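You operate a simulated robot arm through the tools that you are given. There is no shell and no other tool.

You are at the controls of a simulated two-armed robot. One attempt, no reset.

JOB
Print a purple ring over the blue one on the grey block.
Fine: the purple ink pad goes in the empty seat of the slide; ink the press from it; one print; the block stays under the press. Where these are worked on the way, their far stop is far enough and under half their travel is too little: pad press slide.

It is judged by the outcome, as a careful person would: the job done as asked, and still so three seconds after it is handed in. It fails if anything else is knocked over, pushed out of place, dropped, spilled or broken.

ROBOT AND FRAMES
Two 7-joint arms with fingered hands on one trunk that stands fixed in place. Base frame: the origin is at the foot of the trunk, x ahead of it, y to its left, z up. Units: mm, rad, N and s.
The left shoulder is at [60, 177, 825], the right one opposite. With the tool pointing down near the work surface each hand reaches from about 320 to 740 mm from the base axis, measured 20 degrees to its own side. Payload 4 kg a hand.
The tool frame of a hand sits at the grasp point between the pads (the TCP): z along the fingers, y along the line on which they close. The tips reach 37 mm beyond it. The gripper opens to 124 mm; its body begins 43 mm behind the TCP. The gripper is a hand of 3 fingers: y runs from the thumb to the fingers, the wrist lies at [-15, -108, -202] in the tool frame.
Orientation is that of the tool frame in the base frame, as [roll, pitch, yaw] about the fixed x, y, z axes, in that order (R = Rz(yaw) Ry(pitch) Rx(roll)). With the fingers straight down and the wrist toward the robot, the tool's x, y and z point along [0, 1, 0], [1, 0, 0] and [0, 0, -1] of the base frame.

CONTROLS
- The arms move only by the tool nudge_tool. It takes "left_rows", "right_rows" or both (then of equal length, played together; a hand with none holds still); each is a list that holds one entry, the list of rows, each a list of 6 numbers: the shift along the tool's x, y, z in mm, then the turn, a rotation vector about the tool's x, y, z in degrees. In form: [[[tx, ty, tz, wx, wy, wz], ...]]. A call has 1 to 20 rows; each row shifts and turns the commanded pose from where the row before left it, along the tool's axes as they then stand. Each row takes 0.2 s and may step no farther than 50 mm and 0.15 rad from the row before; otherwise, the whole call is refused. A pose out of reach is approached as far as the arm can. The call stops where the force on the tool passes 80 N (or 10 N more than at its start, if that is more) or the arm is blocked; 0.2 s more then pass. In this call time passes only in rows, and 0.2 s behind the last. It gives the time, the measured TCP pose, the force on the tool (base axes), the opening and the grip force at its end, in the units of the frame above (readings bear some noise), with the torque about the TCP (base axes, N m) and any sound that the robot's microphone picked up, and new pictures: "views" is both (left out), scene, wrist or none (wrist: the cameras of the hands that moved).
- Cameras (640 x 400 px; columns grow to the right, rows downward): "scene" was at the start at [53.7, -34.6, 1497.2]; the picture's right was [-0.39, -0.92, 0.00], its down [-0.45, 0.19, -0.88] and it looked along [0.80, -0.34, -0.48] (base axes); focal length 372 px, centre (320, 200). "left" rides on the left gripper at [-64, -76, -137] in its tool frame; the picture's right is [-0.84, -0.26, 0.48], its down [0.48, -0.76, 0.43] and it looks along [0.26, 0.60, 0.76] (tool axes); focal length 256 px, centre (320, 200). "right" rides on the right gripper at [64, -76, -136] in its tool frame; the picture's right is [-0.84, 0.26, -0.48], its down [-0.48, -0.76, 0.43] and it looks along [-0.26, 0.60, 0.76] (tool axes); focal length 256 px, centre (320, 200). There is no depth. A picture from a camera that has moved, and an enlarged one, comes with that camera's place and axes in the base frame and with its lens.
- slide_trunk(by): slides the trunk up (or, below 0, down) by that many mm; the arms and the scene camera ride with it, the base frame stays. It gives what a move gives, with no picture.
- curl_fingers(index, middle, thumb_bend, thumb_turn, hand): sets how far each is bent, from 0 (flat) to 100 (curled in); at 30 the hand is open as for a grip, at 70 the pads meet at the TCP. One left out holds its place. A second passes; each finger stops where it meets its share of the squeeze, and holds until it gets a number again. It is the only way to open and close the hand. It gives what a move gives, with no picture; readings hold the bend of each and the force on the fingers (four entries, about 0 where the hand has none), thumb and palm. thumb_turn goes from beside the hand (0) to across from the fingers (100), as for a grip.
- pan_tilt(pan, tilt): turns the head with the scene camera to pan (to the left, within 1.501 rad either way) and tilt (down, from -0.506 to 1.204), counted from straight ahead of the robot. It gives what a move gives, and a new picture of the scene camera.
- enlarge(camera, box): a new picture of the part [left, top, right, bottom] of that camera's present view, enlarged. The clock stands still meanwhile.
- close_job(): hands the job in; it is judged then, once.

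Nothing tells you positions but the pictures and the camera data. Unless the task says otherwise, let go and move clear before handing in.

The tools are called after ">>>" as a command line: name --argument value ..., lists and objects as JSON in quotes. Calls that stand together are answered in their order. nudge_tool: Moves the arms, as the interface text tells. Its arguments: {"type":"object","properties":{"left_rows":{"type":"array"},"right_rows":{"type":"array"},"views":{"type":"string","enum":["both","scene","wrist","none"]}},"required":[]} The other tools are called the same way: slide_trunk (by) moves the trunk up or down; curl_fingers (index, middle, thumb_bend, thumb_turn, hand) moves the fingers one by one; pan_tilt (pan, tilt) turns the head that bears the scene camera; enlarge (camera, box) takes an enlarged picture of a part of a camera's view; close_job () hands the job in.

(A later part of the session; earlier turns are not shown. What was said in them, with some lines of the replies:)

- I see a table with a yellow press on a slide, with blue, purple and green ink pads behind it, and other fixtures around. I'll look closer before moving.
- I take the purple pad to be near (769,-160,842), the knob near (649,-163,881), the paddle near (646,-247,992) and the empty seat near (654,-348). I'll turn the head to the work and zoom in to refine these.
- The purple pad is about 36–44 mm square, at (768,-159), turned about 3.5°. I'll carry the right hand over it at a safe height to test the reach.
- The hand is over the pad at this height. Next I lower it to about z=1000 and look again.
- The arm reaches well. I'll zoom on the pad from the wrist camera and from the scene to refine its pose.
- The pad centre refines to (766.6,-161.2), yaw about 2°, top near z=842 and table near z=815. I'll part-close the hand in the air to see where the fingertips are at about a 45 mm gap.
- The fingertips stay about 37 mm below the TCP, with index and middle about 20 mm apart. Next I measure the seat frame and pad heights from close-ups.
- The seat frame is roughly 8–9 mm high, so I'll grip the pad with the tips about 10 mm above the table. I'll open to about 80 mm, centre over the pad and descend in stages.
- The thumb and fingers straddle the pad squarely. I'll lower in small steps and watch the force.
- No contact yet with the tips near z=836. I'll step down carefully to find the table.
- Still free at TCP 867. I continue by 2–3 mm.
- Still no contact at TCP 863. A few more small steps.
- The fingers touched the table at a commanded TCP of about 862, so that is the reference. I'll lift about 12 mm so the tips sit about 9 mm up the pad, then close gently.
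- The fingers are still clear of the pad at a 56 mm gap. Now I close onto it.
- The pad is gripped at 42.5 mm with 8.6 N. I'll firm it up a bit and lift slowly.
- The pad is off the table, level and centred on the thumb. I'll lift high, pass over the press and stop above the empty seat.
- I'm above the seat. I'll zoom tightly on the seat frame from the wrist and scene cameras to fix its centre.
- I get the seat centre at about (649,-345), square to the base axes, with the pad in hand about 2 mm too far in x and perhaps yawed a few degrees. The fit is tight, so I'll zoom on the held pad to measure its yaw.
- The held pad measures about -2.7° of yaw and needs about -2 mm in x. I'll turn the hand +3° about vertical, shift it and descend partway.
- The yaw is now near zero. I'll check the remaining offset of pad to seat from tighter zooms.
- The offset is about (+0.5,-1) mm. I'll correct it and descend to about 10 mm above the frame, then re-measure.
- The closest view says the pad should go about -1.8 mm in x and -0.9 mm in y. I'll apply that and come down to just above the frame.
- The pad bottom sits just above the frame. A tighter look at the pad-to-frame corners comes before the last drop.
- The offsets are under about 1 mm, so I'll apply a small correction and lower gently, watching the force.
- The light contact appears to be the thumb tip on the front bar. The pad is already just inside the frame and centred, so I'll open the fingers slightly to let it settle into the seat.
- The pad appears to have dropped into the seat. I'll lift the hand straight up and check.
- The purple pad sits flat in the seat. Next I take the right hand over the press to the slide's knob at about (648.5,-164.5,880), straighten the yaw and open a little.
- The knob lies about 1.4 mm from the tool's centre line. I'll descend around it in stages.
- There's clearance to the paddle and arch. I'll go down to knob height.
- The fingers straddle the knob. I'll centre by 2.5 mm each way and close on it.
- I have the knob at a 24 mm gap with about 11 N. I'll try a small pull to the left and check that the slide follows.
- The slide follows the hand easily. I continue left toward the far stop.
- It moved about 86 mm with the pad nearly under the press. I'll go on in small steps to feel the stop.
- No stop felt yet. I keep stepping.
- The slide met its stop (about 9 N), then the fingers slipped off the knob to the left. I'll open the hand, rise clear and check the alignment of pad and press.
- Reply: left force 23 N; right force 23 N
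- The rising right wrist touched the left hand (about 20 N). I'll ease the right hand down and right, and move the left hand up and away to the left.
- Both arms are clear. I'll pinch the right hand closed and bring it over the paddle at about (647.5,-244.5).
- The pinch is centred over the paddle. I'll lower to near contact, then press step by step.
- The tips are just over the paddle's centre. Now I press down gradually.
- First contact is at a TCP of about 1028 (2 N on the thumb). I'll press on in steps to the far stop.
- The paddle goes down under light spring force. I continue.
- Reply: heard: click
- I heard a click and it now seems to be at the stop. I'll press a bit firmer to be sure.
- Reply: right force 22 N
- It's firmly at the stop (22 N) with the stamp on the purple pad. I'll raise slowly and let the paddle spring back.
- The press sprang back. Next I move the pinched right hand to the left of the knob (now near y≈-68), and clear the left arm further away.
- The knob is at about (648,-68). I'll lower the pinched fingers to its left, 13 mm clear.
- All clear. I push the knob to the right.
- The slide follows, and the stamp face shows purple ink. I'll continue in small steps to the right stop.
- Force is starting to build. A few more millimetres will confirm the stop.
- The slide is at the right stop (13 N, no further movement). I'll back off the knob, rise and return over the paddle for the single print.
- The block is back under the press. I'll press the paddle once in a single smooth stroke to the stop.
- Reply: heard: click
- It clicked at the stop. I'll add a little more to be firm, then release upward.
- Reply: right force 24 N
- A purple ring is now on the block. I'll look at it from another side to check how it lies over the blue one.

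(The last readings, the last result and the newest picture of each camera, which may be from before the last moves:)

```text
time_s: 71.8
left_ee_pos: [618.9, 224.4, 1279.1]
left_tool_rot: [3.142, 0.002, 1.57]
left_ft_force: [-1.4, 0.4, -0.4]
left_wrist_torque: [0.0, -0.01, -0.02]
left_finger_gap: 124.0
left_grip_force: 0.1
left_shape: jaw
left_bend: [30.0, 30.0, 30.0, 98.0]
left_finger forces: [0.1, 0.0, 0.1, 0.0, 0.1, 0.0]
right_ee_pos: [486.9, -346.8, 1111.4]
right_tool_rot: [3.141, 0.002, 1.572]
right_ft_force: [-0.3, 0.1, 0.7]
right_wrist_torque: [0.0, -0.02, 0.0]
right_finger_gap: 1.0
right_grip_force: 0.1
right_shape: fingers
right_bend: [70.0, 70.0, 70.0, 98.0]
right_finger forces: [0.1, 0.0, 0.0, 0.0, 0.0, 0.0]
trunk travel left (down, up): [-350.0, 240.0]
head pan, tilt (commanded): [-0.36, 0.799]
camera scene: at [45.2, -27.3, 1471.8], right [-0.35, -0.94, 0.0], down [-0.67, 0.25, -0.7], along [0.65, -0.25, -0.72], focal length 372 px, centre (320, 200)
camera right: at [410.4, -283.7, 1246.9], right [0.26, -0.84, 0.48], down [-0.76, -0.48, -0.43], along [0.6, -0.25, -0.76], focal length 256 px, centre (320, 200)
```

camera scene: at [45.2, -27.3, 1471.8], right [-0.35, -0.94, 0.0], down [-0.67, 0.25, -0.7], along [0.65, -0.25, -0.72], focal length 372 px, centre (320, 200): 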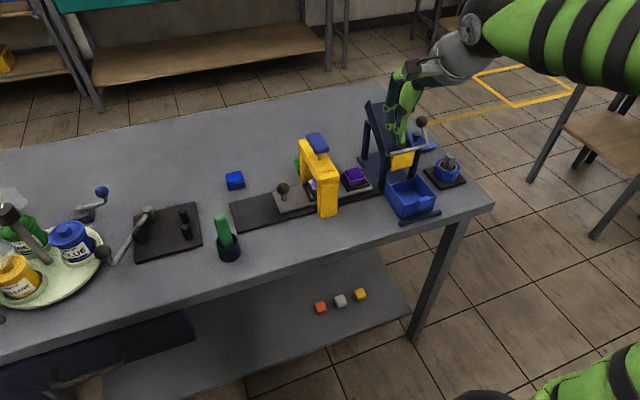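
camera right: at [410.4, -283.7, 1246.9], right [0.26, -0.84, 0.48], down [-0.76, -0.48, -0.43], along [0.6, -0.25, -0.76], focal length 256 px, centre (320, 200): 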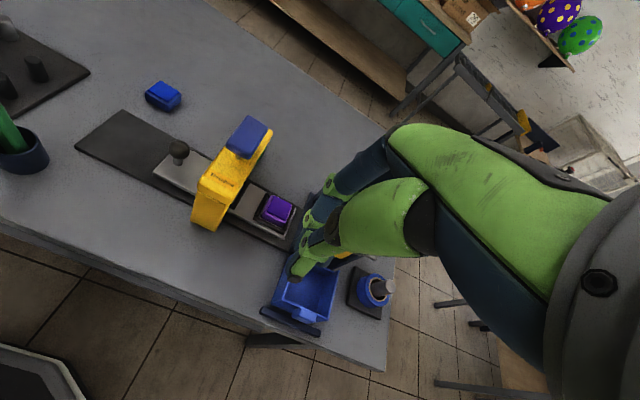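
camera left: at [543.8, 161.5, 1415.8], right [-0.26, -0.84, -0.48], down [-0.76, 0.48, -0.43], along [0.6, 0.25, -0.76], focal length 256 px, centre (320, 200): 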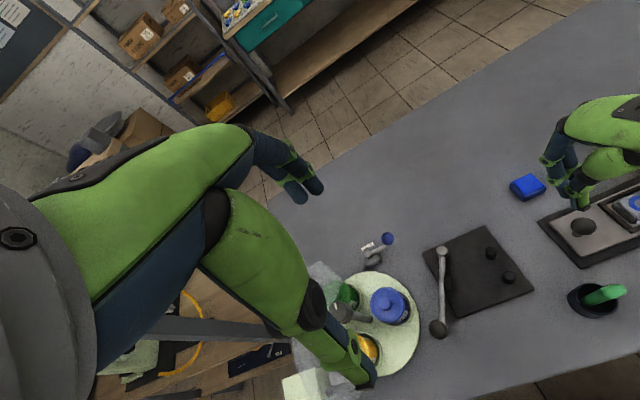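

The right hand is clear now. One closer zoom on the print, the pad seat and the surroundings before handing in.

>>> enlarge --camera "scene" --box '[304, 172, 326, 196]'

>>> enlarge --camera "scene" --box '[200, 90, 480, 270]'

>>> enlarge --camera "right" --box '[140, 70, 340, 260]'

```text
16.00 times, centred on (315, 184) of scene
camera zoom: at [45.2, -27.3, 1471.8], right [-0.35, -0.94, 0.0], down [-0.67, 0.25, -0.7], along [0.65, -0.25, -0.72], focal length 5955 px, centre (400, 456)
```

zoom: 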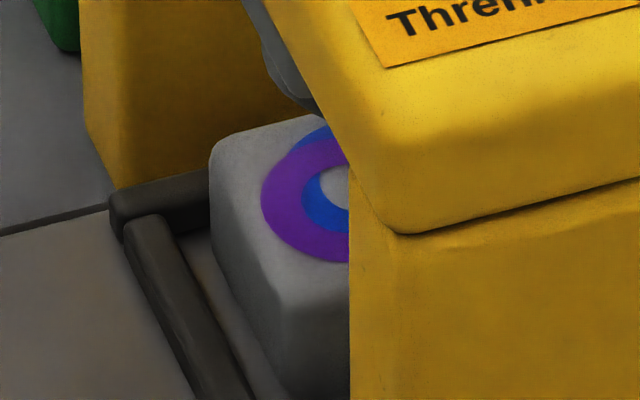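

```text
2.22 times, centred on (340, 180) of scene
camera zoom: at [45.2, -27.3, 1471.8], right [-0.35, -0.94, 0.0], down [-0.67, 0.25, -0.7], along [0.65, -0.25, -0.72], focal length 827 px, centre (276, 244)
```

zoom: 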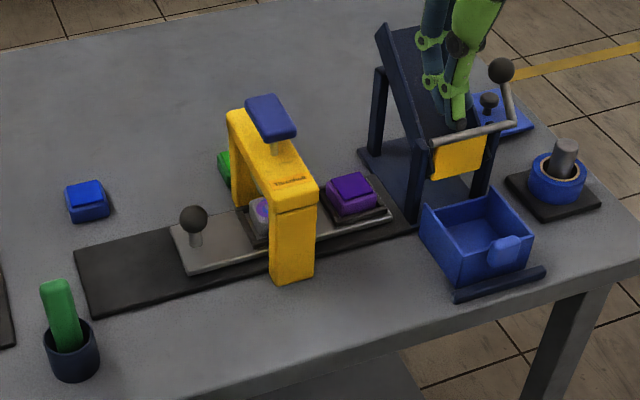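

```text
2.11 times, centred on (240, 165) of right
camera zoom: at [410.4, -283.7, 1246.9], right [0.26, -0.84, 0.48], down [-0.76, -0.48, -0.43], along [0.6, -0.25, -0.76], focal length 539 px, centre (488, 274)
```

zoom: 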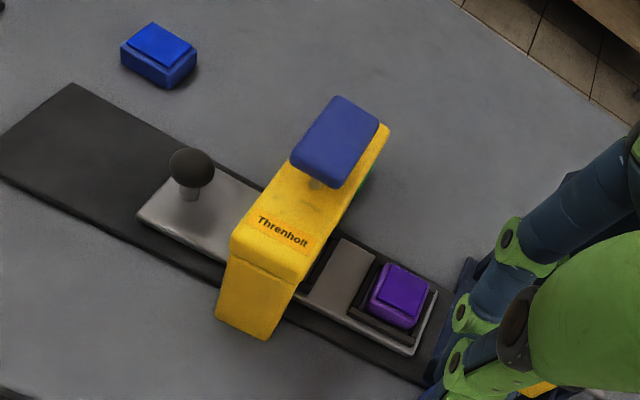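

The purple ring is printed over the blue one. The pad is seated, the slide is at its stop with the block under the press, and nothing else has moved. I'll raise the right hand clear and then hand in.

>>> nudge_tool --right_rows '[[[0, 0, -30, 0, 0, 0], [0, 0, -30, 0, 0, 0], [0, 0, 0, 0, 0, 0]]]' --views "scene"

```text
time_s: 72.6
left_ee_pos: [619.5, 223.0, 1278.0]
left_tool_rot: [3.141, 0.0, 1.571]
left_ft_force: [0.3, -0.5, 0.5]
left_wrist_torque: [0.0, 0.01, 0.01]
left_finger_gap: 123.7
left_grip_force: 0.0
left_shape: jaw
left_bend: [30.0, 30.0, 30.0, 98.0]
left_finger forces: [0.1, 0.0, 0.0, 0.1, 0.1, 0.0]
right_ee_pos: [486.9, -346.9, 1170.3]
right_tool_rot: [3.141, -0.002, 1.571]
right_ft_force: [-0.7, -0.3, -0.4]
right_wrist_torque: [-0.01, -0.02, 0.0]
right_finger_gap: 1.0
right_grip_force: 0.0
right_shape: fingers
right_bend: [70.0, 70.0, 70.0, 98.0]
right_finger forces: [0.0, 0.0, 0.0, 0.0, 0.0, 0.0]
trunk travel left (down, up): [-350.0, 240.0]
head pan, tilt (commanded): [-0.36, 0.799]
camera scene: at [45.7, -27.3, 1471.8], right [-0.35, -0.94, 0.0], down [-0.67, 0.25, -0.7], along [0.65, -0.25, -0.72], focal length 372 px, centre (320, 200)
```

scene: 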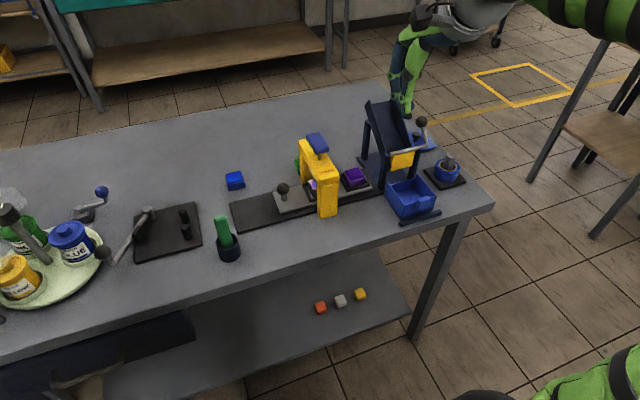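

Both hands are clear and everything stands still: the block is under the press with its purple ring, and the purple pad is in its seat. I'm handing in.

>>> close_job

```text
The job is handed in.
```

The grey block now has a purple ring printed over the blue one, and I've handed the job in. The ring sits about 2–3 mm off-centre from the blue ring. I could only see about half of it past the press.

- **Pad:** the purple pad is in the slide's empty seat, flat inside its frame.
- **Inking:** I pulled the slide to its left stop and pressed the paddle once, all the way down, onto the pad. The stamp face showed purple afterwards.
- **Print:** I pushed the slide back to its right stop and pressed the paddle once, all the way down, on the block. The block is still under the press.

**Contact between the arms:** while I was raising the right arm, its wrist bumped the left hand at about 20 N. I backed off straight away. Nothing on the table was touched by it, and nothing else looked moved in the last pictures.
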